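You operate a simulated robot arm through the tools that you are given. There is no shell and no other tool. Be economical: measure what you need, move in short steps, check, and stop when the job is done.

You run a simulated robot arm. Do the job below in one go: nothing can be reset, and whatever is moved stays where it is left.

## Task
Colour-code the two brackets: a white dot on titanium, a yellow dot on steel.
Fine: one dot each, on the raised pad; both pens back in their holders. Set down upright: white pen, yellow pen.

It is judged by the outcome, as a careful person would: the job done as asked, and still so three seconds after it is handed in. It fails if anything else is knocked over, pushed out of place, dropped, spilled or broken.

## Robot
A 5-joint arm with a two-finger parallel gripper, fixed in place. Base frame: the origin is at the foot of the arm, x ahead of it, y to its left, z up; the work surface is at about z = 0. Units: cm, rad, N and s.
With the tool pointing down near the work surface it reaches from about 26 to 60 cm from the base axis. Its first joint turns from -1.152 to 1.152 rad. The tool tilts only in the upright plane through the base axis and itself; it spins freely about its own axis. Payload 1.57 kg.
The TCP is the grasp point between the finger pads, 3 cm short of the fingertips. In the tool frame z runs along the fingers and y along their closing line. The gripper opens to 8 cm. The fingers are 1.7 cm wide and 1.2 cm thick; the gripper's body (4 by 8.2 cm) begins 8 cm behind the TCP.
Orientation is told as [roll, pitch, yaw] about the base's x, y, z axes, in that order, counted from this pose: with the fingers straight down and closing along the base's y, the tool's x points along the base's -x, its y along +y and its z along -z.

## Interface
- The arm moves only by the tool move_arm. Its argument "plan" is a list of rows, each a list of 3 entries, a list of its own where there are three numbers: the shift along the tool's x, y, z in m, then the turn, a rotation vector about the tool's x, y, z in rad, then the closure, from 0 (fully open) to 1 (shut). In form: [[[dx, dy, dz], [ax, ay, az], hand], ...]. A call has 1 to 12 rows; each row shifts and turns the commanded pose from where the row before left it, along the tool's axes as they then stand. Rows are played at 5 a second. More than 5 cm and 0.15 rad between two rows, or a gripper value outside its range, and nothing of the call is played. A pose out of reach is approached as far as the arm can. The call stops where the force on the tool passes 40 N (or 10 N more than at its start, if that is more) or the arm is blocked; 0.2 s more then pass. Each finger travels about 15.3 cm/s and halts on what it meets, pressing with about 32 N; the grip force reading is that of the motor and also rises with nothing between the fingers. The clock runs only during rows and for 0.2 s after the last one: add rows that do not move to give the fingers time. It gives the time, the measured TCP pose, the force on the tool (base axes), the opening and the grip force at its end, in the units of the frame above (readings bear some noise), with the torque about the TCP (base axes, N m) and any sound that the robot's microphone picked up, and new pictures: "pictures" is both (left out), scene, wrist or none.
- Cameras (640 x 400 px; columns grow to the right, rows downward): "scene" is fixed at [5.12, 40.24, 52.62]; the picture's right is [-0.61, -0.79, 0.00], its down [-0.42, 0.33, -0.85] and it looks along [0.67, -0.52, -0.53] (base axes); focal length 360 px, centre (320, 200). "wrist" rides on the gripper at [7.2, -0.7, -12.2] in the tool frame; the picture's right is [0.09, 1.00, 0.00], its down [-0.84, 0.08, -0.54] and it looks along [-0.54, 0.05, 0.84] (tool axes); focal length 238 px, centre (320, 200). There is no depth. A picture from a camera that has moved, and an enlarged one, comes with that camera's place and axes in the base frame and with its lens.
- enlarge(camera, box): a new picture of the part [left, top, right, bottom] of that camera's present view, enlarged. It takes no simulated time.
- sign_off(): hands the job in; it is judged then, once.

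Go step by step. Nothing tells you positions but the pictures and the camera data: compare them with the known pose of the tool, close in by small moves and look again before you grip or let go. The budget is 120 turns and 200 pictures, counting those below and the enlarged ones. Unless the task says otherwise, let go and move clear before handing in, and close with one line.

The tools are called after "Call:" as name(argument=value, ...) on one line, values as JSON. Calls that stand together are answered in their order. move_arm: Moves the arm, as the interface text tells. Its arguments: {"type":"object","properties":{"plan":{"type":"array","items":{"type":"array"}},"pictures":{"type":"string","enum":["both","scene","wrist","none"]}},"required":["plan"]} The other tools are called the same way: enlarge (camera, box) takes an enlarged picture of a part of a camera's view; sign_off () hands the job in.

At the start:

```text
t: 0.0
ee_pos: [38.47, 6.76, 26.42]
ee_rot: [-0.001, 0.002, 0.001]
wrist_force: [-0.1, 0.1, -0.2]
wrist_torque: [-0.01, 0.02, 0.0]
grip_width: 8.0
gripper_force: 0.0
```

scene: 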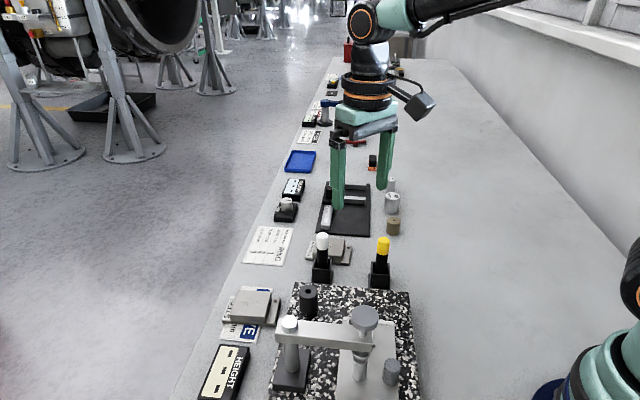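
wrist: 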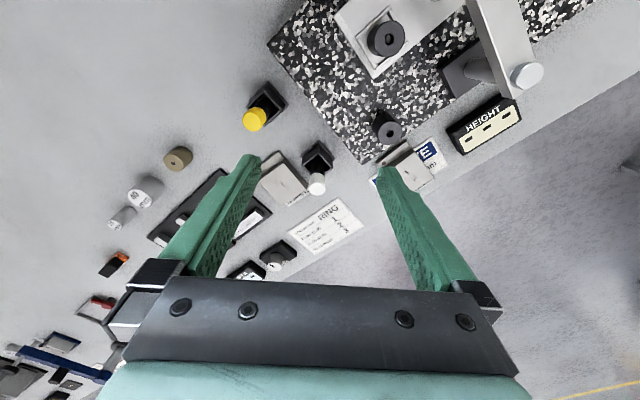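

I see two pens (white, yellow) in black holders and two bracket-like pieces near cards. I'll enlarge to identify which is titanium and which is steel.

Call:
enlarge(camera="scene", box=[220, 210, 420, 335])

Call:
enlarge(camera="wrist", box=[220, 80, 460, 230])

Call:
enlarge(camera="scene", box=[180, 270, 420, 400])

```text
3.20 times, centred on (320, 272) of scene
camera zoom: at [5.12, 40.24, 52.62], right [-0.61, -0.79, 0.0], down [-0.42, 0.33, -0.85], along [0.67, -0.52, -0.53], focal length 1151 px, centre (320, -32)
```

zoom: 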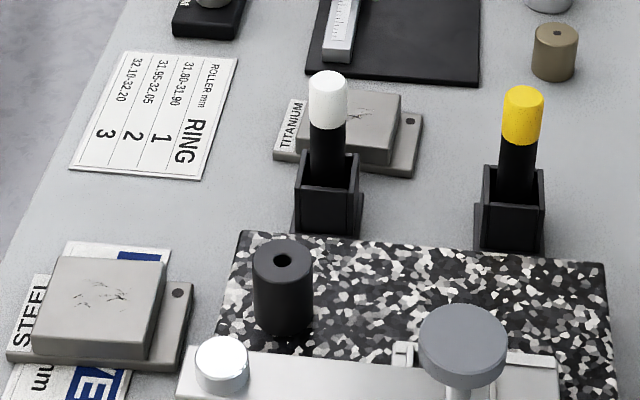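

```text
2.67 times, centred on (340, 155) of wrist
camera zoom: at [31.3, 6.09, 38.59], right [-0.09, 1.0, 0.0], down [0.84, 0.08, 0.54], along [0.54, 0.05, -0.84], focal length 636 px, centre (267, 320)
```

zoom: 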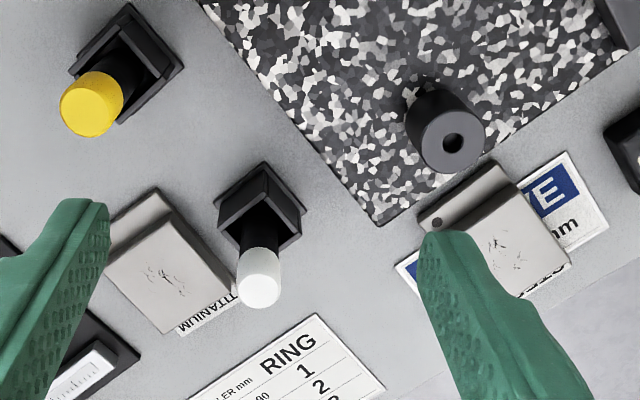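

```text
2.67 times, centred on (300, 335) of scene
camera zoom: at [5.12, 40.24, 52.62], right [-0.61, -0.79, 0.0], down [-0.42, 0.33, -0.85], along [0.67, -0.52, -0.53], focal length 959 px, centre (373, -160)
```

zoom: 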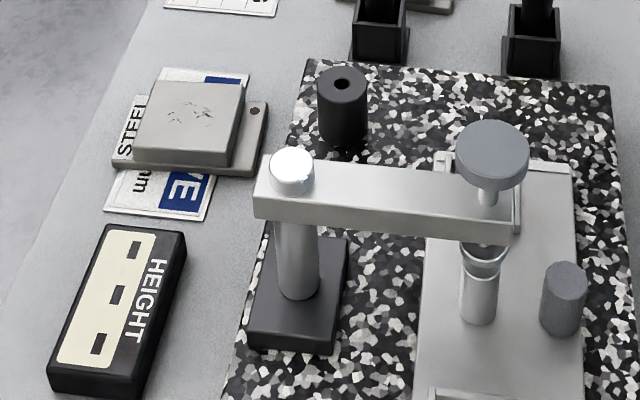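

Titanium bracket pad is about (52,1.5,1.5), the steel one about (48,22.5). The white pen is near (47.1,7.1) with its top near z=11, the yellow near (39,-1). Moving above the white pen.

Call:
move_arm(plan=[[[-0.0288, 0.0011, 0.028], [0, 0, 0], 0], [[-0.0288, 0.0011, 0.028], [0, 0, 0], 0], [[-0.0288, 0.0011, 0.028], [0, 0, 0], 0], [[0, 0, 0], [0, 0, 0], 0]])

```text
t: 1.0
ee_pos: [47.3, 6.92, 18.04]
ee_rot: [-0.001, -0.001, -0.001]
wrist_force: [0.2, 0.9, -0.6]
wrist_torque: [-0.03, 0.02, 0.02]
grip_width: 7.98
gripper_force: 0.0
camera wrist: at [40.07, 6.39, 30.22], right [-0.09, 1.0, 0.0], down [0.84, 0.08, 0.54], along [0.54, 0.05, -0.84], focal length 238 px, centre (320, 200)
```

scene: 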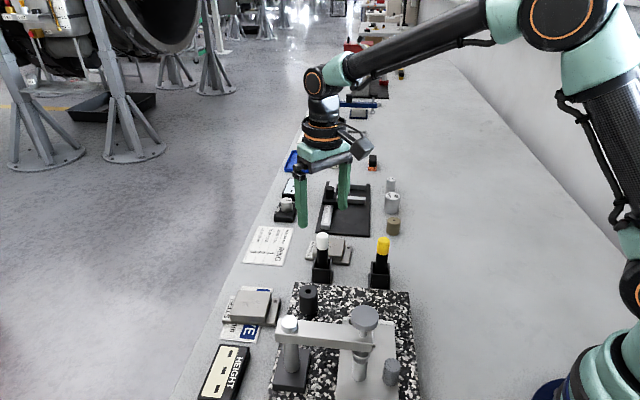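
wrist: 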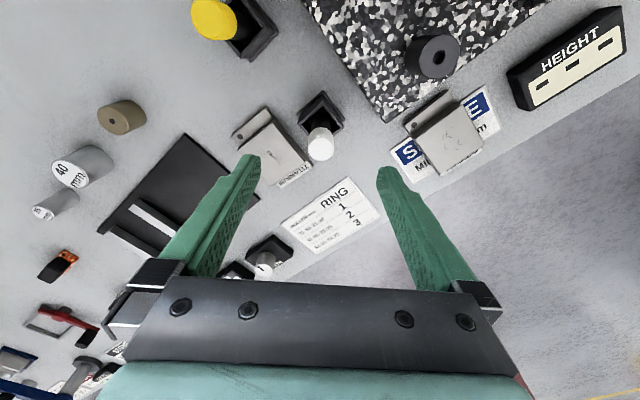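

The pen lies just under the TCP. I'll enlarge for finer positions.

Call:
enlarge(camera="wrist", box=[220, 70, 380, 200])

Call:
enlarge(camera="wrist", box=[370, 70, 530, 200])

Call:
enlarge(camera="scene", box=[290, 220, 410, 300])

```text
3.08 times, centred on (300, 135) of wrist
camera zoom: at [40.07, 6.39, 30.22], right [-0.09, 1.0, 0.0], down [0.84, 0.08, 0.54], along [0.54, 0.05, -0.84], focal length 733 px, centre (382, 400)
```

zoom: 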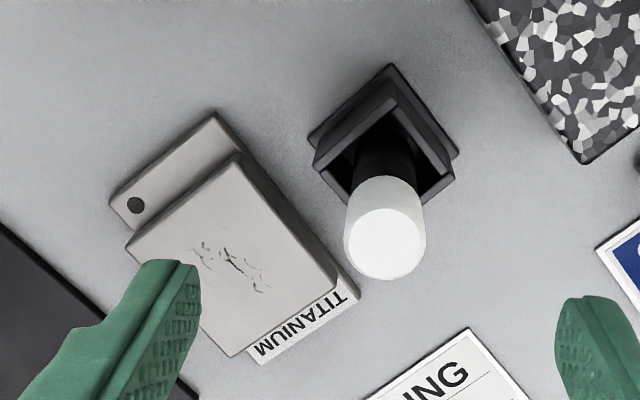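

```text
3.08 times, centred on (450, 135) of wrist
camera zoom: at [40.07, 6.39, 30.22], right [-0.09, 1.0, 0.0], down [0.84, 0.08, 0.54], along [0.54, 0.05, -0.84], focal length 733 px, centre (-80, 400)
```

zoom: 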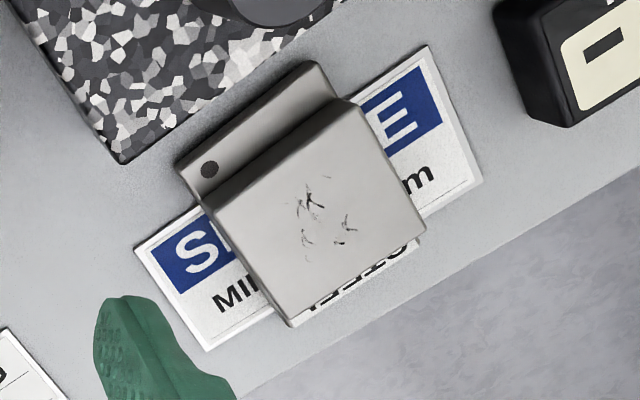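

```text
5.00 times, centred on (350, 260) of scene
camera zoom: at [5.12, 40.24, 52.62], right [-0.61, -0.79, 0.0], down [-0.42, 0.33, -0.85], along [0.67, -0.52, -0.53], focal length 1798 px, centre (170, -100)
```

zoom: 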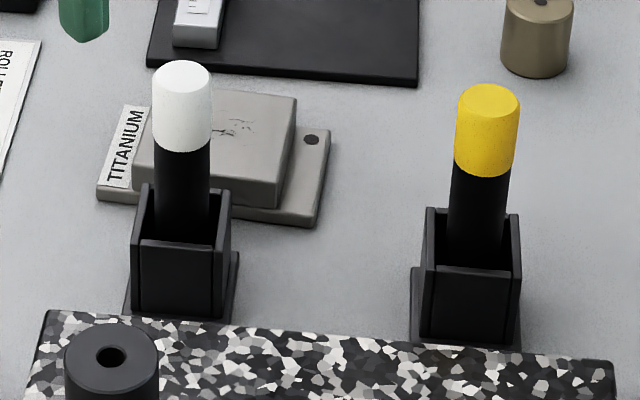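

White pen is at about (47.4,7.05), holder top near z=4. Lowering around the pen to TCP z≈8.2 and checking before gripping.

Call:
move_arm(plan=[[[-0.001, 0.001, 0.035], [0, 0, 0], 0], [[0, 0, 0.035], [0, 0, 0], 0], [[0, 0, 0.028], [0, 0, 0], 0], [[0, 0, 0], [0, 0, 0], 0]])

```text
t: 2.0
ee_pos: [47.24, 7.14, 8.31]
ee_rot: [0.0, 0.002, 0.001]
wrist_force: [0.0, 0.6, 0.3]
wrist_torque: [0.01, -0.02, 0.02]
grip_width: 8.0
gripper_force: 0.0
camera wrist: at [40.05, 6.56, 20.43], right [-0.09, 1.0, 0.0], down [0.84, 0.08, 0.54], along [0.54, 0.05, -0.84], focal length 238 px, centre (320, 200)
```

scene: 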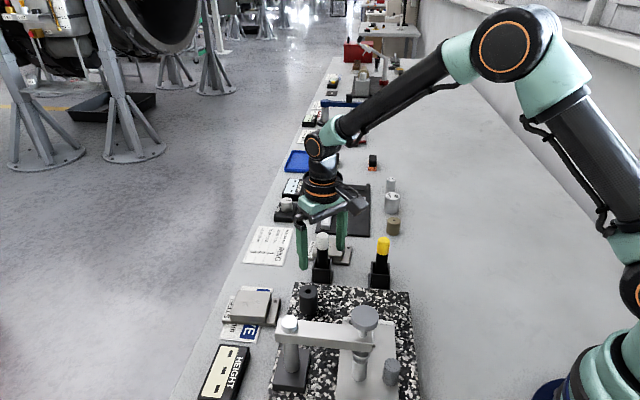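
wrist: 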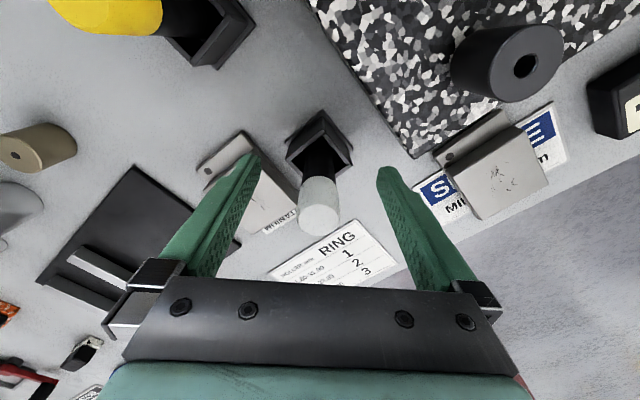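

The pen is centred between the fingers and they clear the holder. Closing.

Call:
move_arm(plan=[[[0, 0, 0], [0, 0, 0], 0.5], [[0, 0, 0], [0, 0, 0], 0.7], [[0, 0, 0], [0, 0, 0], 1], [[0, 0, 0], [0, 0, 0], 1]])

Call:
enlarge(camera="scene", box=[270, 180, 390, 300])

```text
t: 3.0
ee_pos: [47.25, 7.12, 8.37]
ee_rot: [0.0, 0.0, 0.001]
wrist_force: [-0.1, 0.0, -0.2]
wrist_torque: [0.01, 0.01, 0.03]
grip_width: 2.18
gripper_force: 32.0
camera wrist: at [40.05, 6.56, 20.46], right [-0.09, 1.0, 0.0], down [0.84, 0.08, 0.54], along [0.54, 0.05, -0.84], focal length 238 px, centre (320, 200)
```

scene: 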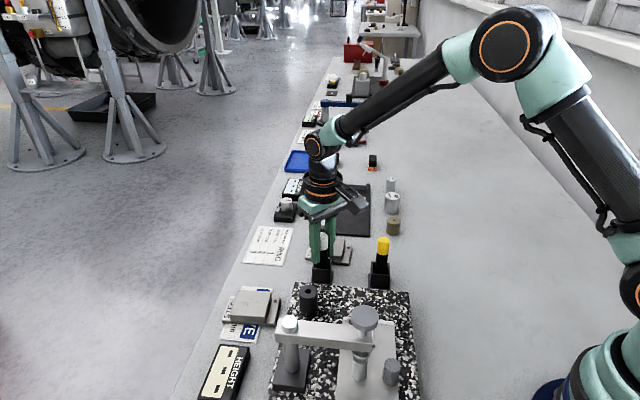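
wrist: 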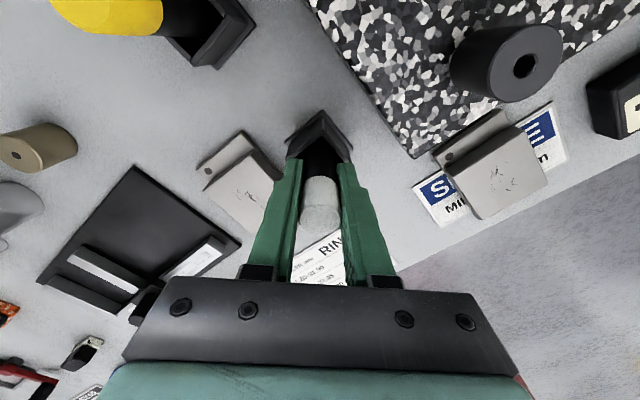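

```text
3.33 times, centred on (330, 240) of scene
camera zoom: at [5.12, 40.24, 52.62], right [-0.61, -0.79, 0.0], down [-0.42, 0.33, -0.85], along [0.67, -0.52, -0.53], focal length 1199 px, centre (287, 67)
```

zoom: 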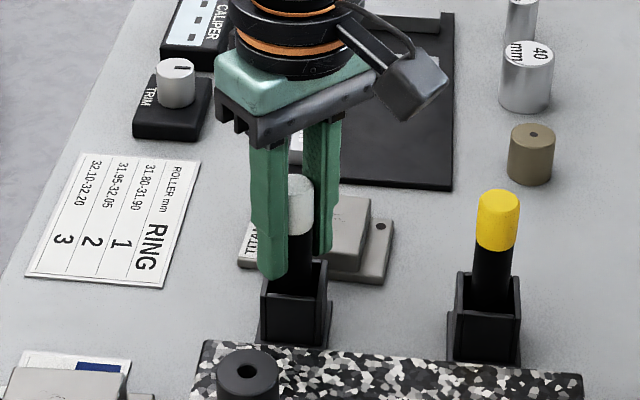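

Gripped at 2.18 cm. Record: grip at TCP (47.25,7.12,8.37) with the pen seated. Lifting straight up 7 cm to see the tip.

Call:
move_arm(plan=[[[0, 0, -0.01], [0, 0, 0], 1], [[0, 0, -0.02], [0, 0, 0], 1], [[0, 0, -0.03], [0, 0, 0], 1], [[0, 0, -0.02], [0, 0, 0], 1], [[0, 0, 0], [0, 0, 0], 1]], pictures="wrist")

Call:
enlarge(camera="scene", box=[270, 170, 390, 290])

```text
t: 4.2
ee_pos: [47.21, 7.15, 16.5]
ee_rot: [0.0, -0.002, 0.0]
wrist_force: [-0.1, -0.1, -0.1]
wrist_torque: [-0.03, 0.02, -0.04]
grip_width: 2.17
gripper_force: 32.1
camera wrist: at [40.04, 6.57, 28.49], right [-0.09, 1.0, 0.0], down [0.84, 0.08, 0.54], along [0.54, 0.05, -0.84], focal length 238 px, centre (320, 200)
```

wrist: 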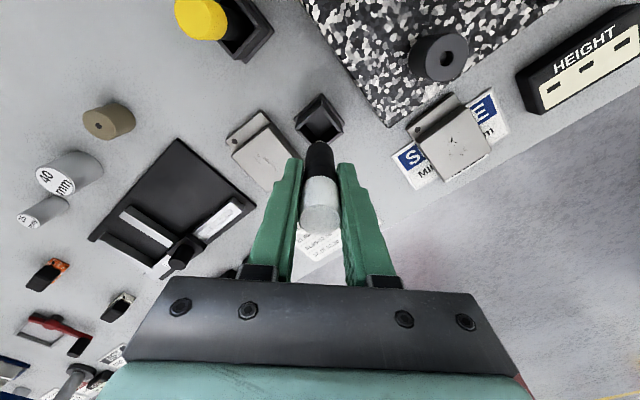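

```text
3.33 times, centred on (330, 230) of scene
camera zoom: at [5.12, 40.24, 52.62], right [-0.61, -0.79, 0.0], down [-0.42, 0.33, -0.85], along [0.67, -0.52, -0.53], focal length 1199 px, centre (287, 100)
```

zoom: 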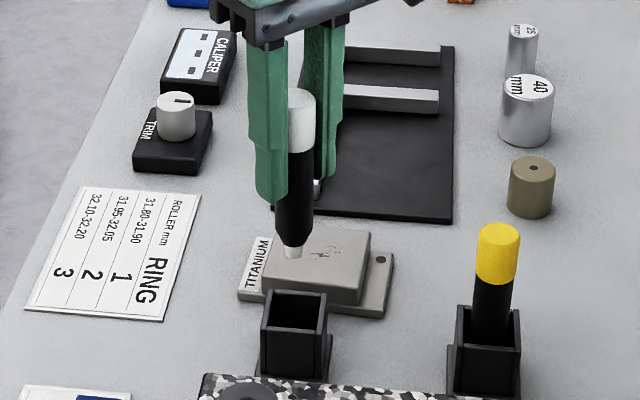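

The pen's white tip is at its lower end, about 8 cm below the TCP. Moving over the titanium pad (52.1,1.3), tip about 3 cm above it.

Call:
move_arm(plan=[[[-0.0245, -0.0293, 0], [0, 0, 0], 1], [[-0.0245, -0.0292, 0], [0, 0, 0], 1], [[0, 0, 0.03], [0, 0, 0], 1], [[0, 0, 0], [0, 0, 0], 1]], pictures="wrist")

Call:
enlarge(camera="scene", box=[290, 190, 390, 270])

Call:
enlarge(camera="wrist", box=[260, 80, 400, 200])

```text
t: 5.2
ee_pos: [52.04, 1.3, 13.18]
ee_rot: [0.0, 0.0, 0.001]
wrist_force: [0.3, -0.6, -0.4]
wrist_torque: [-0.01, -0.02, -0.03]
grip_width: 2.16
gripper_force: 31.9
camera wrist: at [44.89, 0.65, 25.29], right [-0.09, 1.0, 0.0], down [0.84, 0.08, 0.54], along [0.54, 0.05, -0.84], focal length 238 px, centre (320, 200)
```

wrist: 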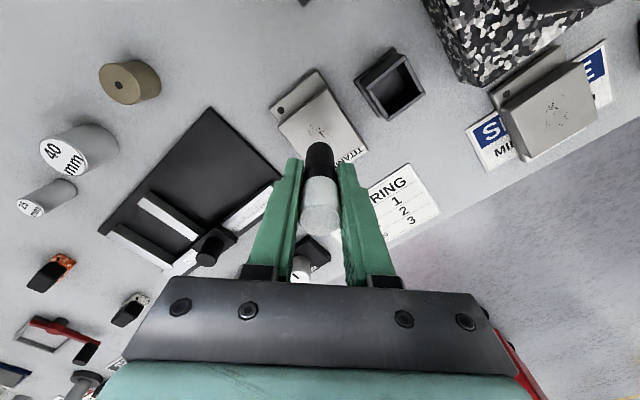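

```text
5.00 times, centred on (340, 230) of scene
camera zoom: at [5.12, 40.24, 52.62], right [-0.61, -0.79, 0.0], down [-0.42, 0.33, -0.85], along [0.67, -0.52, -0.53], focal length 1798 px, centre (220, 50)
```

zoom: 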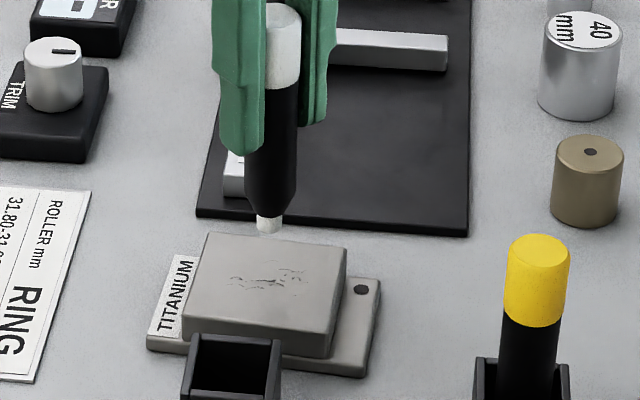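

```text
3.33 times, centred on (330, 140) of wrist
camera zoom: at [44.89, 0.65, 25.29], right [-0.09, 1.0, 0.0], down [0.84, 0.08, 0.54], along [0.54, 0.05, -0.84], focal length 794 px, centre (287, 400)
```

zoom: 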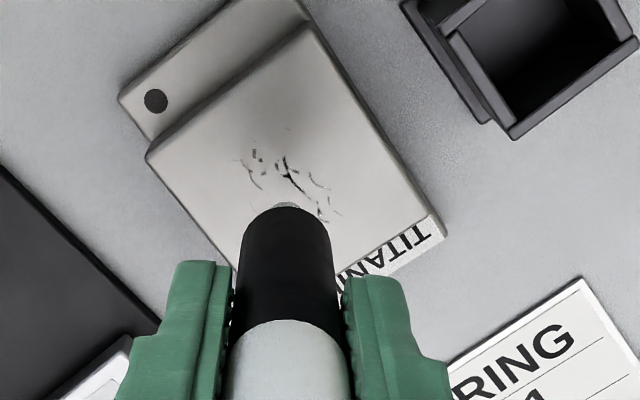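

The tip is over the pad centre. Descending to just above it.

Call:
move_arm(plan=[[[0, 0, 0.015], [0, 0, 0], 1], [[0, 0, 0.01], [0, 0, 0], 1], [[0, 0, 0], [0, 0, 0], 1]], pictures="none")

Call:
enlarge(camera="scene", box=[300, 200, 380, 270])

```text
t: 6.0
ee_pos: [52.09, 1.15, 10.71]
ee_rot: [0.001, 0.002, -0.001]
wrist_force: [-0.6, 0.6, -0.3]
wrist_torque: [-0.04, 0.04, 0.02]
grip_width: 2.15
gripper_force: 32.1
```

```text
5.71 times, centred on (340, 235) of scene
camera zoom: at [5.12, 40.24, 52.62], right [-0.61, -0.79, 0.0], down [-0.42, 0.33, -0.85], along [0.67, -0.52, -0.53], focal length 2055 px, centre (206, 0)
```

zoom: 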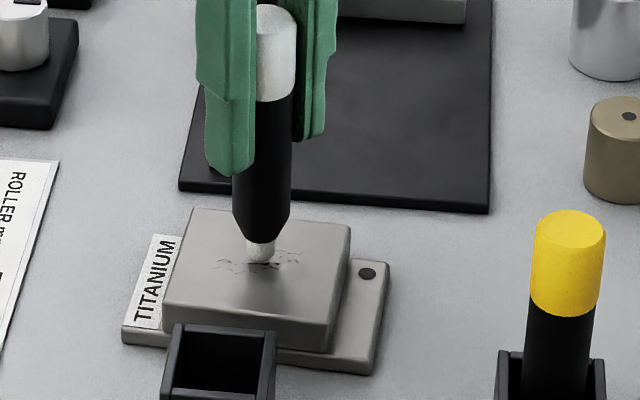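

Still slightly above; stepping down gently.

Call:
move_arm(plan=[[[0, 0, 0.002], [0, 0, 0], 1], [[0, 0, 0.002], [0, 0, 0], 1]], pictures="none")

```text
t: 6.6
ee_pos: [52.23, 1.24, 10.28]
ee_rot: [0.0, 0.001, -0.001]
wrist_force: [0.3, -0.5, 0.0]
wrist_torque: [0.01, 0.0, 0.02]
grip_width: 2.16
gripper_force: 32.3
```

Call:
move_arm(plan=[[[0, 0, 0.0015], [0, 0, 0], 1], [[0, 0, 0], [0, 0, 0], 1]], pictures="none")

Call:
enlarge(camera="scene", box=[300, 200, 380, 270])

```text
t: 7.2
ee_pos: [52.17, 1.24, 10.3]
ee_rot: [0.0, -0.002, 0.001]
wrist_force: [-4.3, 1.5, 13.3]
wrist_torque: [0.07, 0.32, -0.01]
grip_width: 2.19
gripper_force: 31.8
```

```text
5.71 times, centred on (340, 235) of scene
camera zoom: at [5.11, 40.24, 52.62], right [-0.61, -0.79, 0.0], down [-0.42, 0.33, -0.85], along [0.67, -0.52, -0.53], focal length 2055 px, centre (206, 0)
```

zoom: 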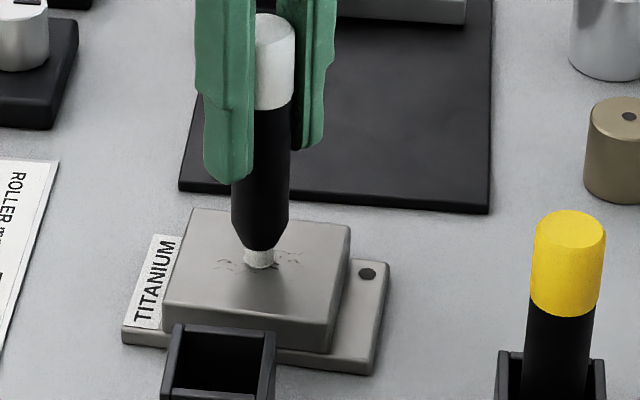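

Contact made with 13 N. Lifting straight off and checking the dot.

Call:
move_arm(plan=[[[0, 0, -0.01], [0, 0, 0], 1], [[0, 0, -0.03], [0, 0, 0], 1], [[0, 0, -0.02], [0, 0, 0], 1], [[0, 0, 0], [0, 0, 0], 1]], pictures="none")

Call:
enlarge(camera="scene", box=[300, 170, 390, 270])

Call:
enlarge(camera="wrist", box=[250, 70, 400, 200])

```text
t: 8.2
ee_pos: [52.16, 1.15, 16.14]
ee_rot: [0.001, -0.001, 0.0]
wrist_force: [-0.4, -0.1, 0.2]
wrist_torque: [0.01, -0.04, 0.04]
grip_width: 2.19
gripper_force: 31.9
```

```text
4.00 times, centred on (345, 220) of scene
camera zoom: at [5.12, 40.24, 52.62], right [-0.61, -0.79, 0.0], down [-0.42, 0.33, -0.85], along [0.67, -0.52, -0.53], focal length 1438 px, centre (220, 120)
```

zoom: 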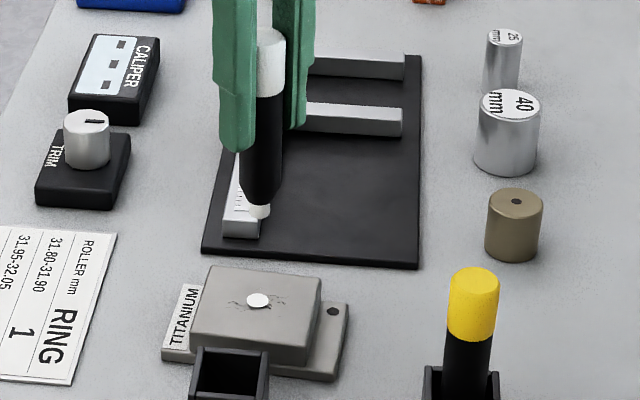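

```text
3.08 times, centred on (325, 135) of wrist
camera zoom: at [45.0, 0.61, 28.38], right [-0.09, 1.0, 0.0], down [0.84, 0.08, 0.54], along [0.54, 0.05, -0.84], focal length 733 px, centre (305, 400)
```

zoom: 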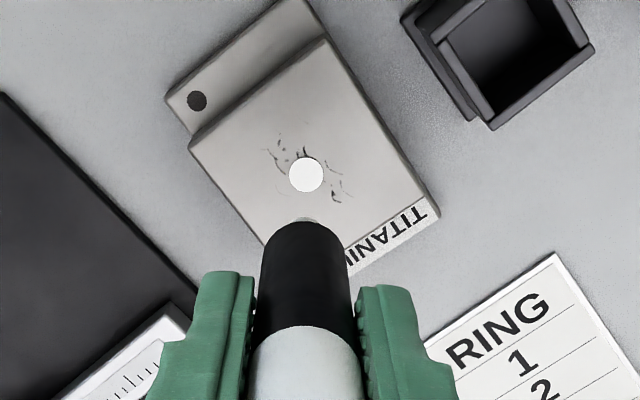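

A clean white dot on the titanium pad. Returning above the white holder at (47.23,7.13).

Call:
move_arm(plan=[[[0.0247, 0.0298, -0.005], [0, 0, 0], 1], [[0.0246, 0.0298, 0], [0, 0, 0], 1], [[0, 0, 0], [0, 0, 0], 1], [[0, 0, 0], [0, 0, 0], 1]], pictures="none")

Call:
enlarge(camera="scene", box=[270, 190, 370, 290])

Call:
enlarge(camera="wrist", box=[250, 70, 400, 200])

```text
t: 9.2
ee_pos: [47.3, 7.27, 16.8]
ee_rot: [0.0, 0.0, 0.001]
wrist_force: [0.1, 0.4, -0.4]
wrist_torque: [-0.02, 0.01, 0.0]
grip_width: 2.17
gripper_force: 31.6
```

```text
4.00 times, centred on (320, 240) of scene
camera zoom: at [5.12, 40.24, 52.62], right [-0.61, -0.79, 0.0], down [-0.42, 0.33, -0.85], along [0.67, -0.52, -0.53], focal length 1438 px, centre (320, 40)
```

zoom: 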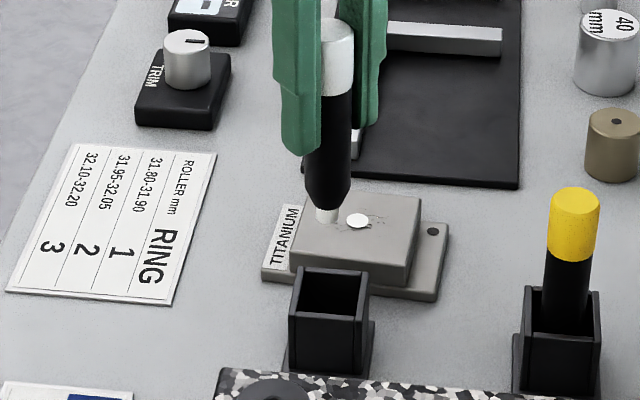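

```text
3.08 times, centred on (325, 135) of wrist
camera zoom: at [40.01, 6.64, 28.92], right [-0.09, 1.0, 0.0], down [0.84, 0.08, 0.54], along [0.54, 0.05, -0.84], focal length 733 px, centre (305, 400)
```

zoom: 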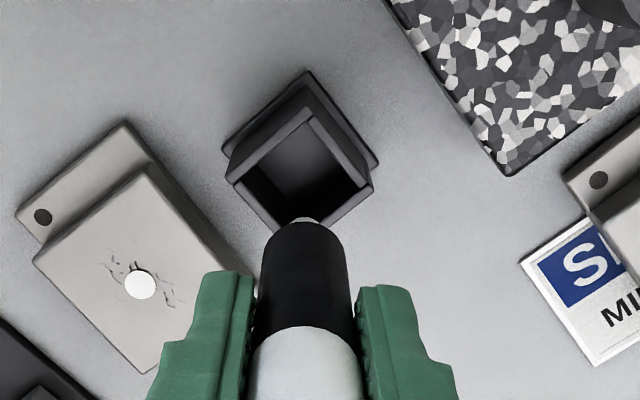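

Tip lines up with the holder. Lowering until the tip is just over the rim, then check.

Call:
move_arm(plan=[[[0, -0.001, 0.025], [0, 0, 0], 1], [[0, 0, 0.022], [0, 0, 0], 1], [[0, 0, 0], [0, 0, 0], 1], [[0, 0, 0], [0, 0, 0], 1]], pictures="none")

Call:
enlarge(camera="scene", box=[280, 210, 360, 290])

Call:
enlarge(camera="wrist", box=[250, 70, 400, 200])

```text
t: 10.2
ee_pos: [47.2, 7.05, 12.03]
ee_rot: [-0.001, 0.0, -0.002]
wrist_force: [-0.7, -0.6, 0.0]
wrist_torque: [-0.01, -0.03, -0.04]
grip_width: 2.19
gripper_force: 32.1
```

```text
5.00 times, centred on (320, 250) of scene
camera zoom: at [5.12, 40.24, 52.62], right [-0.61, -0.79, 0.0], down [-0.42, 0.33, -0.85], along [0.67, -0.52, -0.53], focal length 1798 px, centre (320, -50)
```

zoom: 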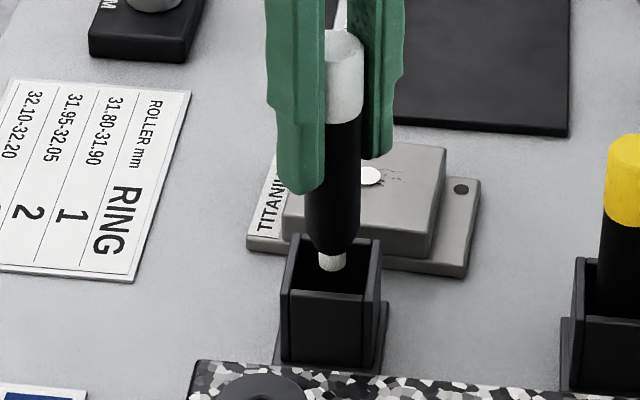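

```text
3.08 times, centred on (325, 135) of wrist
camera zoom: at [40.01, 6.49, 24.21], right [-0.09, 1.0, 0.0], down [0.84, 0.08, 0.54], along [0.54, 0.05, -0.84], focal length 733 px, centre (305, 400)
```

zoom: 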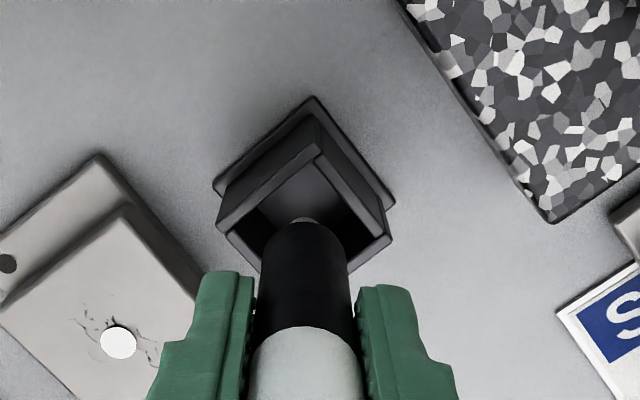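

Centred. Lowering into the holder, slower at the end.

Call:
move_arm(plan=[[[0, 0, 0.012], [0, 0, 0], 1], [[0, 0, 0.012], [0, 0, 0], 1], [[0, 0, 0.008], [0, 0, 0], 1], [[0, 0, 0], [0, 0, 0], 1]], pictures="none")

Call:
enlarge(camera="scene", box=[280, 210, 360, 290])

```text
t: 11.2
ee_pos: [47.19, 7.09, 8.79]
ee_rot: [0.0, -0.001, -0.001]
wrist_force: [-0.4, -0.9, 0.8]
wrist_torque: [-0.01, 0.0, 0.01]
grip_width: 2.16
gripper_force: 32.0
```

```text
5.00 times, centred on (320, 250) of scene
camera zoom: at [5.12, 40.24, 52.62], right [-0.61, -0.79, 0.0], down [-0.42, 0.33, -0.85], along [0.67, -0.52, -0.53], focal length 1798 px, centre (320, -50)
```

zoom: 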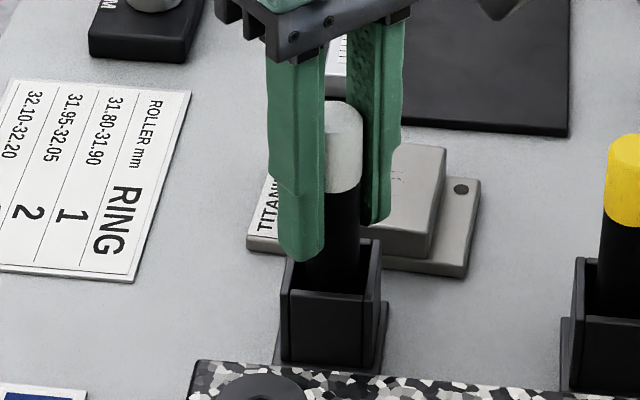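

Call:
move_arm(plan=[[[0, 0, 0.002], [0, 0, 0], 1], [[0, 0, 0.002], [0, 0, 0], 1], [[0, 0, 0], [0, 0, 0], 1]], pictures="none")

```text
t: 12.0
ee_pos: [47.16, 7.09, 8.34]
ee_rot: [0.0, 0.001, -0.002]
wrist_force: [-0.4, -0.4, 0.0]
wrist_torque: [0.01, 0.0, -0.01]
grip_width: 2.18
gripper_force: 31.8
```

Call:
move_arm(plan=[[[0, 0, 0.0015], [0, 0, 0], 1], [[0, 0, 0], [0, 0, 0], 1]], pictures="none")

```text
t: 12.6
ee_pos: [47.18, 6.98, 8.2]
ee_rot: [0.001, 0.001, -0.001]
wrist_force: [-2.9, 0.5, 7.6]
wrist_torque: [0.03, 0.19, 0.01]
grip_width: 2.18
gripper_force: 31.7
```

The pen touches the holder floor (7.6 N). Releasing gently.

Call:
move_arm(plan=[[[0, 0, 0], [0, 0, 0], 0.7], [[0, 0, 0], [0, 0, 0], 0.6], [[0, 0, 0], [0, 0, 0], 0.4], [[0, 0, 0], [0, 0, 0], 0], [[0, 0, 0], [0, 0, 0], 0]], pictures="wrist")

Call:
enlarge(camera="scene", box=[280, 210, 360, 290])

```text
t: 13.8
ee_pos: [47.15, 7.21, 8.16]
ee_rot: [0.0, 0.001, 0.0]
wrist_force: [0.0, 0.8, -1.1]
wrist_torque: [0.01, -0.01, 0.02]
grip_width: 8.0
gripper_force: 0.1
camera wrist: at [40.01, 6.51, 20.4], right [-0.09, 1.0, 0.0], down [0.84, 0.08, 0.54], along [0.54, 0.05, -0.84], focal length 238 px, centre (320, 200)
```

wrist: 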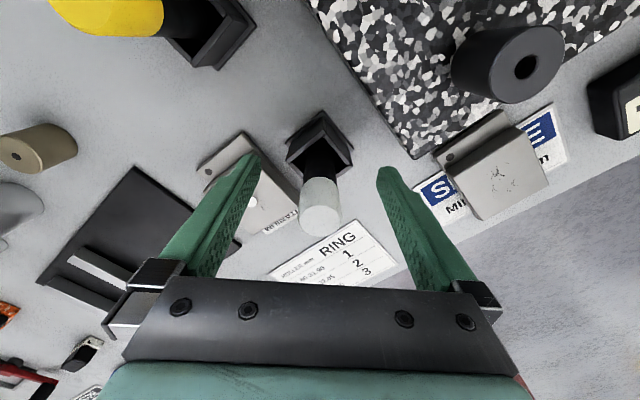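

```text
5.00 times, centred on (320, 250) of scene
camera zoom: at [5.12, 40.24, 52.62], right [-0.61, -0.79, 0.0], down [-0.42, 0.33, -0.85], along [0.67, -0.52, -0.53], focal length 1798 px, centre (320, -50)
```

zoom: 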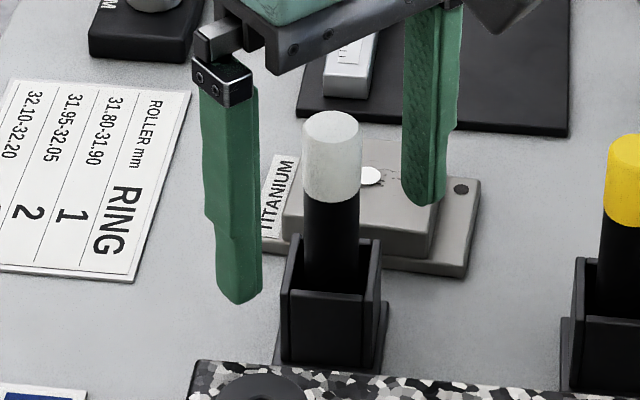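

White pen stands upright in its holder. Rising and moving above the yellow pen (39.2,-1).

Call:
move_arm(plan=[[[0, 0, -0.045], [0, 0, 0], 0], [[0, 0, -0.05], [0, 0, 0], 0], [[0.0265, -0.0272, 0], [0, 0, 0], 0], [[0.0265, -0.0272, 0], [0, 0, 0], 0], [[0.0265, -0.0271, 0], [0, 0, 0], 0], [[0, 0, 0], [0, 0, 0], 0], [[0, 0, 0], [0, 0, 0], 0]])

Call:
enlarge(camera="scene", box=[300, 200, 430, 320])

Call:
enlarge(camera="wrist", box=[220, 60, 400, 200])

```text
t: 15.4
ee_pos: [39.11, -1.21, 17.96]
ee_rot: [0.001, 0.002, 0.0]
wrist_force: [-1.5, -0.4, 0.0]
wrist_torque: [-0.01, -0.01, 0.03]
grip_width: 8.02
gripper_force: 0.1
camera wrist: at [31.87, -1.7, 30.02], right [-0.09, 1.0, 0.0], down [0.84, 0.08, 0.54], along [0.54, 0.05, -0.84], focal length 238 px, centre (320, 200)
```

scene: 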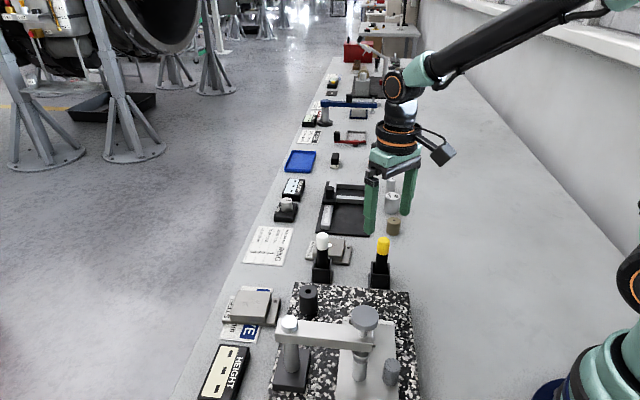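
wrist: 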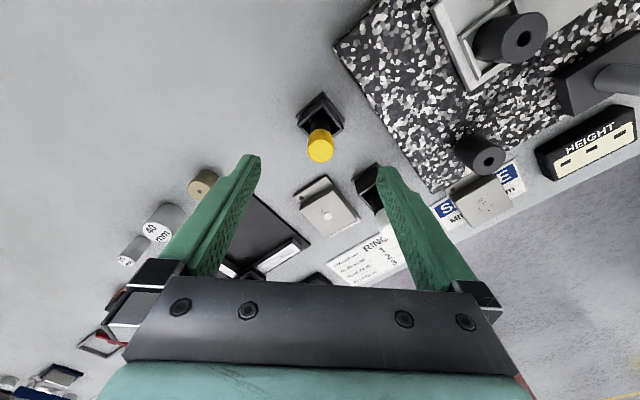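

```text
3.33 times, centred on (365, 260) of scene
camera zoom: at [5.12, 40.24, 52.62], right [-0.61, -0.79, 0.0], down [-0.42, 0.33, -0.85], along [0.67, -0.52, -0.53], focal length 1199 px, centre (170, 0)
```

zoom: 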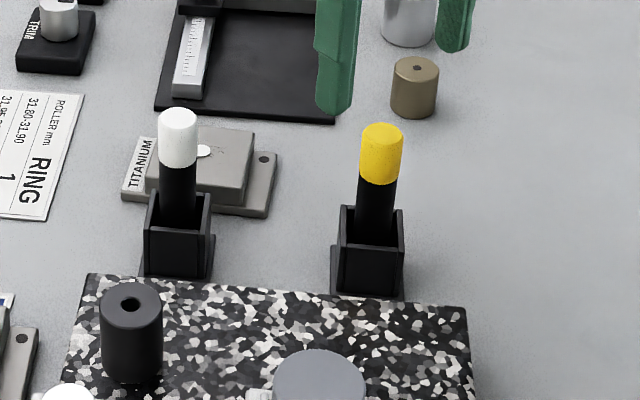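

```text
2.86 times, centred on (310, 130) of wrist
camera zoom: at [31.87, -1.7, 30.02], right [-0.09, 1.0, 0.0], down [0.84, 0.08, 0.54], along [0.54, 0.05, -0.84], focal length 681 px, centre (349, 400)
```

zoom: 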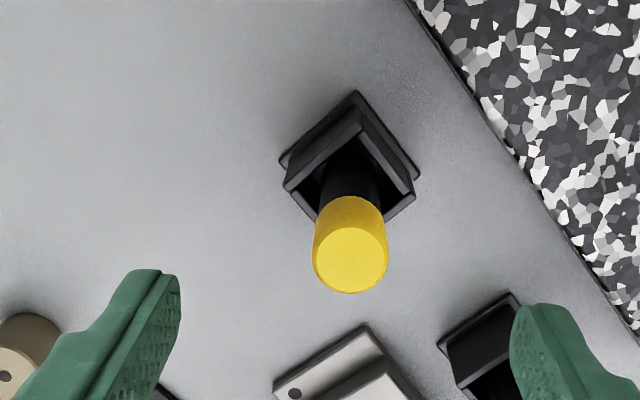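

Yellow pen at about (39.15,-1.05). Lowering around it.

Call:
move_arm(plan=[[[0, 0.0015, 0.035], [0, 0, 0], 0], [[0, 0, 0.035], [0, 0, 0], 0], [[0, 0, 0.027], [0, 0, 0], 0], [[0, 0, 0], [0, 0, 0], 0], [[0, 0, 0], [0, 0, 0], 0]], pictures="wrist")

Call:
enlarge(camera="scene", box=[330, 200, 430, 300])

```text
t: 16.6
ee_pos: [39.13, -0.89, 8.02]
ee_rot: [0.001, -0.001, 0.001]
wrist_force: [0.2, -0.3, 0.3]
wrist_torque: [0.02, -0.05, 0.0]
grip_width: 7.99
gripper_force: 0.0
camera wrist: at [31.96, -1.45, 20.24], right [-0.09, 1.0, 0.0], down [0.84, 0.08, 0.54], along [0.54, 0.05, -0.84], focal length 238 px, centre (320, 200)
```

wrist: 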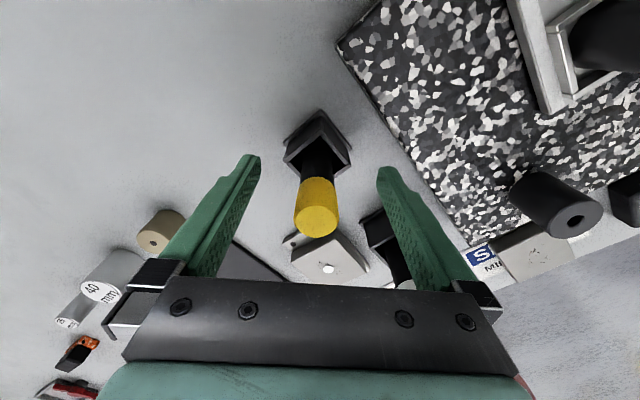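

```text
4.00 times, centred on (380, 250) of scene
camera zoom: at [5.12, 40.24, 52.62], right [-0.61, -0.79, 0.0], down [-0.42, 0.33, -0.85], along [0.67, -0.52, -0.53], focal length 1438 px, centre (80, 0)
```

zoom: 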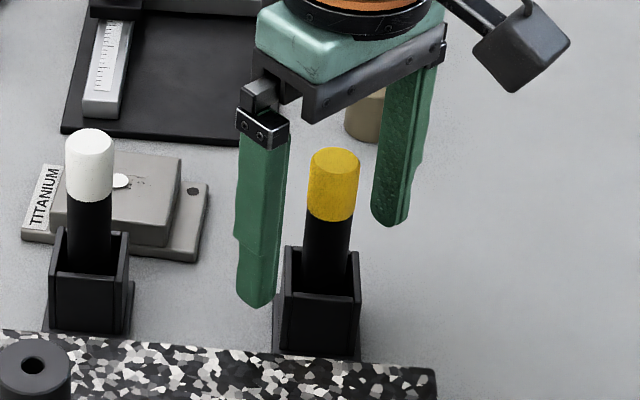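

Centred; raise a touch and close.

Call:
move_arm(plan=[[[0, -0.0007, -0.003], [0, 0, 0], 0.4], [[0, 0, 0], [0, 0, 0], 0.7], [[0, 0, 0], [0, 0, 0], 1], [[0, 0, 0], [0, 0, 0], 1], [[0, 0, 0], [0, 0, 0], 1]], pictures="none")

Call:
move_arm(plan=[[[0, 0, -0.01], [0, 0, 0], 1], [[0, 0, -0.02], [0, 0, 0], 1], [[0, 0, -0.03], [0, 0, 0], 1], [[0, 0, -0.03], [0, 0, 0], 1], [[0, 0, 0], [0, 0, 0], 1], [[0, 0, 0], [0, 0, 0], 1]])

Call:
enlarge(camera="scene", box=[330, 180, 430, 300])

```text
t: 17.8
ee_pos: [39.09, -0.94, 8.41]
ee_rot: [0.0, -0.001, -0.001]
wrist_force: [0.0, 0.3, 0.4]
wrist_torque: [0.02, -0.01, 0.01]
grip_width: 2.13
gripper_force: 31.5
```

```text
t: 19.2
ee_pos: [39.25, -0.81, 17.45]
ee_rot: [-0.001, 0.0, 0.0]
wrist_force: [-0.7, 0.1, -0.1]
wrist_torque: [0.01, -0.03, 0.04]
grip_width: 2.18
gripper_force: 32.3
camera wrist: at [32.04, -1.56, 29.57], right [-0.09, 1.0, 0.0], down [0.84, 0.08, 0.54], along [0.54, 0.05, -0.84], focal length 238 px, centre (320, 200)
```

scene: 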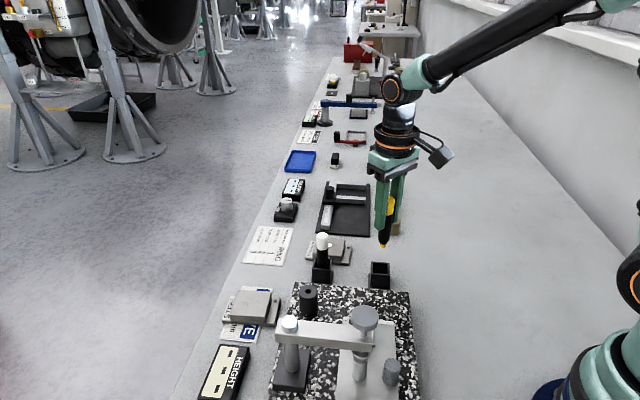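
wrist: 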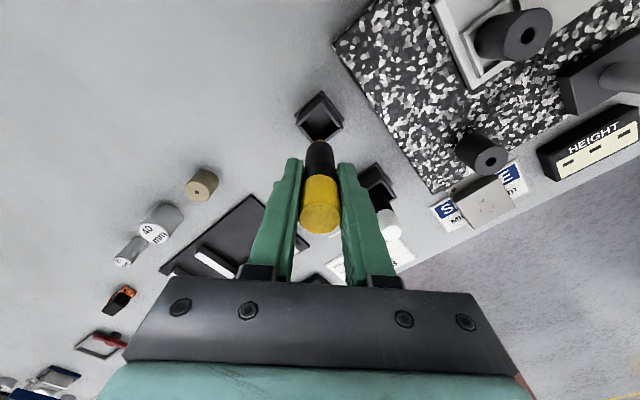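

```text
3.33 times, centred on (380, 240) of scene
camera zoom: at [5.12, 40.24, 52.62], right [-0.61, -0.79, 0.0], down [-0.42, 0.33, -0.85], along [0.67, -0.52, -0.53], focal length 1199 px, centre (120, 67)
```

zoom: 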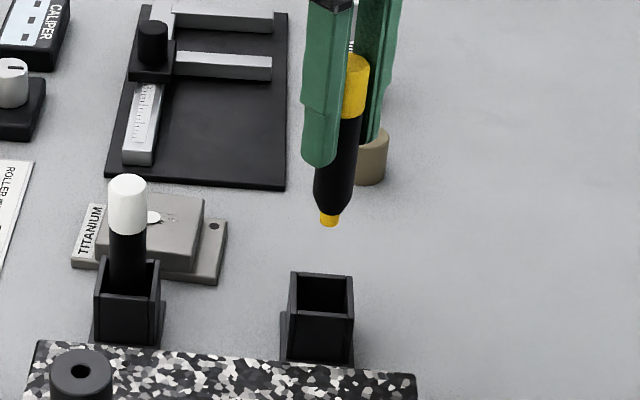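

Yellow tip visible. Raising for clearance over other items, then travelling to above the steel bracket (48.1,22.9).

Call:
move_arm(plan=[[[0, 0, -0.045], [0, 0, 0], 1], [[-0.0148, 0.0395, 0], [0, 0, 0], 1], [[-0.0148, 0.0395, 0], [0, 0, 0], 1], [[-0.0148, 0.0395, 0], [0, 0, 0], 1], [[-0.0147, 0.0395, 0], [0, 0, 0], 1], [[-0.0147, 0.0395, 0], [0, 0, 0], 1], [[-0.0147, 0.0395, 0], [0, 0, 0], 1], [[0, 0, 0], [0, 0, 0], 1], [[0, 0, 0], [0, 0, 0], 1]])

Call:
enlarge(camera="wrist", box=[240, 60, 400, 200])

Call:
enlarge(camera="scene", box=[200, 200, 320, 340])

```text
t: 21.2
ee_pos: [48.19, 22.82, 21.8]
ee_rot: [0.002, 0.0, -0.001]
wrist_force: [0.0, 0.7, -0.5]
wrist_torque: [0.03, 0.01, -0.01]
grip_width: 2.16
gripper_force: 32.0
camera wrist: at [40.9, 22.23, 34.03], right [-0.09, 1.0, 0.0], down [0.84, 0.08, 0.54], along [0.54, 0.05, -0.84], focal length 238 px, centre (320, 200)
```

scene: 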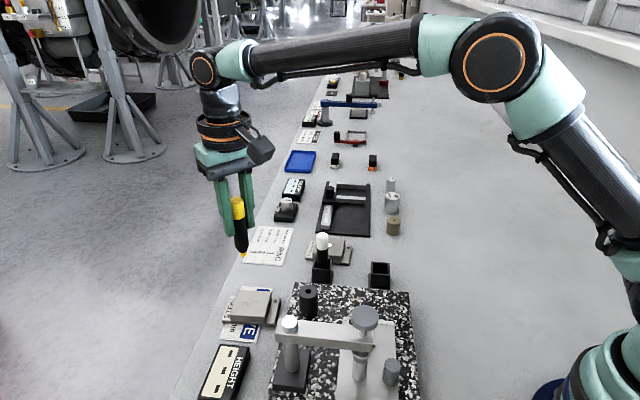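
wrist: 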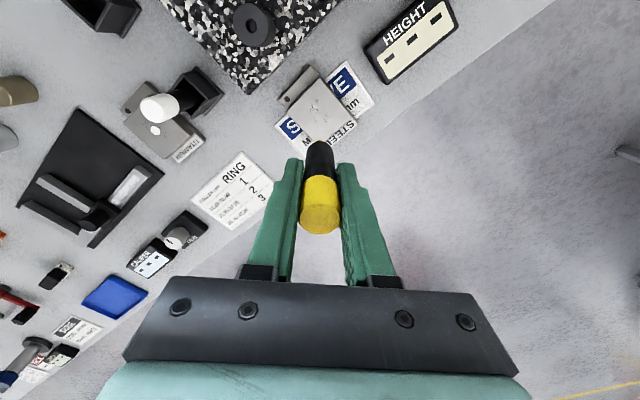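

```text
2.86 times, centred on (320, 130) of wrist
camera zoom: at [40.9, 22.23, 34.03], right [-0.09, 1.0, 0.0], down [0.84, 0.08, 0.54], along [0.54, 0.05, -0.84], focal length 681 px, centre (320, 400)
```

zoom: 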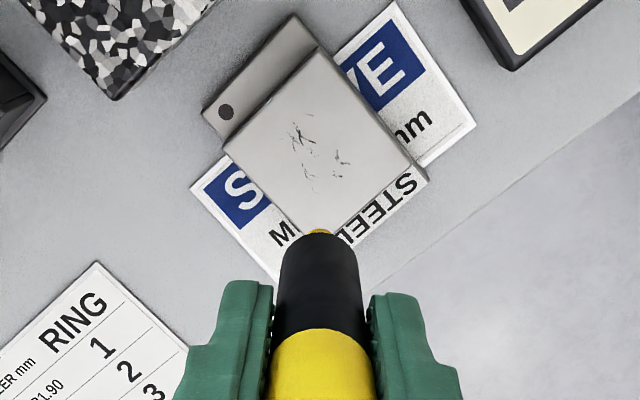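

```text
2.86 times, centred on (260, 270) of scene
camera zoom: at [5.12, 40.24, 52.62], right [-0.61, -0.79, 0.0], down [-0.42, 0.33, -0.85], along [0.67, -0.52, -0.53], focal length 1028 px, centre (491, 0)
```

zoom: 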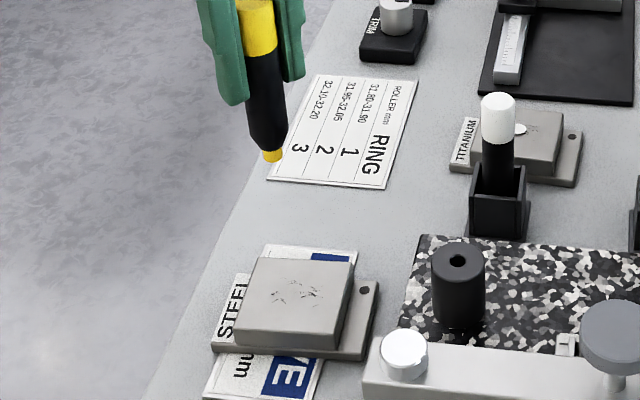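

Aligned over the steel pad centre (≈48.2,22.7). Descending partway.

Call:
move_arm(plan=[[[0, -0.001, 0.045], [0, 0, 0], 1], [[0, 0, 0.042], [0, 0, 0], 1], [[0, 0, 0], [0, 0, 0], 1], [[0, 0, 0], [0, 0, 0], 1]], pictures="none")

Call:
enlarge(camera="wrist", box=[240, 60, 400, 200])

Call:
enlarge(camera="scene", box=[200, 240, 300, 340])

```text
t: 22.2
ee_pos: [48.09, 22.76, 13.16]
ee_rot: [0.001, -0.001, 0.0]
wrist_force: [0.3, -1.3, -0.6]
wrist_torque: [0.0, -0.02, -0.01]
grip_width: 2.16
gripper_force: 32.0
```

```text
2.86 times, centred on (320, 130) of wrist
camera zoom: at [40.96, 22.12, 25.24], right [-0.09, 1.0, 0.0], down [0.84, 0.08, 0.54], along [0.54, 0.05, -0.84], focal length 681 px, centre (320, 400)
```

zoom: 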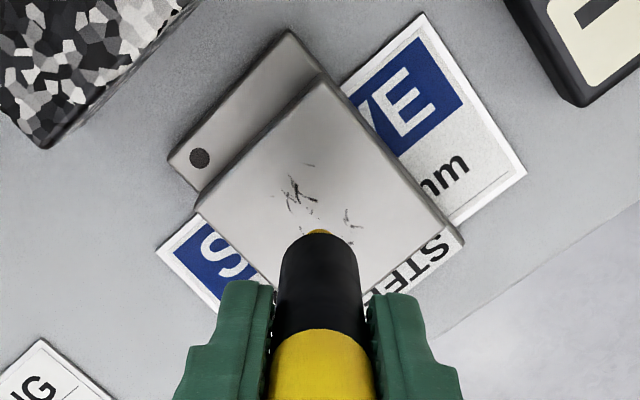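

```text
4.00 times, centred on (250, 290) of scene
camera zoom: at [5.12, 40.24, 52.62], right [-0.61, -0.79, 0.0], down [-0.42, 0.33, -0.85], along [0.67, -0.52, -0.53], focal length 1438 px, centre (600, -160)
```

zoom: 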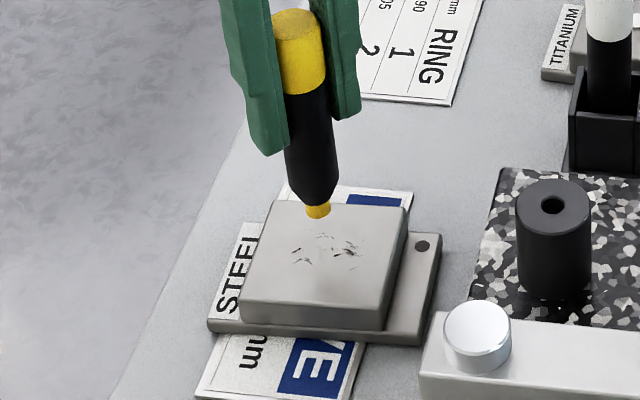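

Lined up with the pad centre. Descending slowly.

Call:
move_arm(plan=[[[0, 0, 0.014], [0, 0, 0], 1], [[0, 0, 0.008], [0, 0, 0], 1], [[0, 0, 0], [0, 0, 0], 1], [[0, 0, 0], [0, 0, 0], 1]], pictures="none")

Call:
enlarge(camera="scene", box=[210, 250, 300, 340])

```text
t: 23.2
ee_pos: [48.13, 22.72, 11.01]
ee_rot: [0.0, 0.001, 0.001]
wrist_force: [0.4, 0.4, -0.9]
wrist_torque: [-0.02, 0.0, 0.0]
grip_width: 2.17
gripper_force: 31.9
```

```text
4.44 times, centred on (255, 295) of scene
camera zoom: at [5.12, 40.24, 52.62], right [-0.61, -0.79, 0.0], down [-0.42, 0.33, -0.85], along [0.67, -0.52, -0.53], focal length 1598 px, centre (609, -222)
```

zoom: 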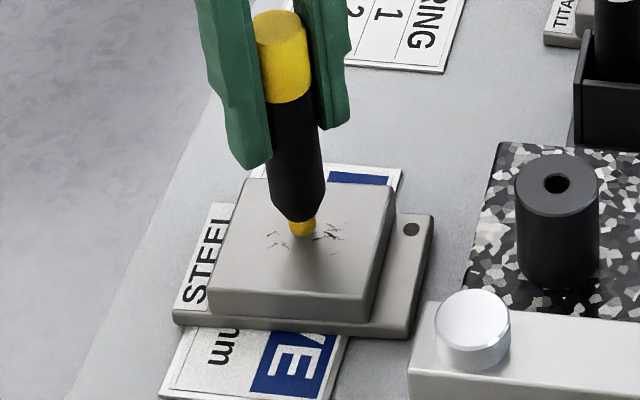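

Call:
move_arm(plan=[[[0, 0, 0.002], [0, 0, 0], 1], [[0, 0, 0.002], [0, 0, 0], 1], [[0, 0, 0], [0, 0, 0], 1]], pictures="none")

```text
t: 24.0
ee_pos: [48.16, 22.57, 10.54]
ee_rot: [0.0, 0.0, -0.001]
wrist_force: [0.2, 0.0, 0.9]
wrist_torque: [0.01, 0.02, -0.01]
grip_width: 2.16
gripper_force: 32.3
```

Call:
move_arm(plan=[[[0, 0, 0.0015], [0, 0, 0], 1], [[0, 0, 0], [0, 0, 0], 1]], pictures="none")

```text
t: 24.6
ee_pos: [48.18, 22.74, 10.56]
ee_rot: [0.001, -0.001, -0.001]
wrist_force: [-5.6, -0.6, 17.3]
wrist_torque: [-0.13, 0.43, -0.01]
grip_width: 2.18
gripper_force: 32.4
```

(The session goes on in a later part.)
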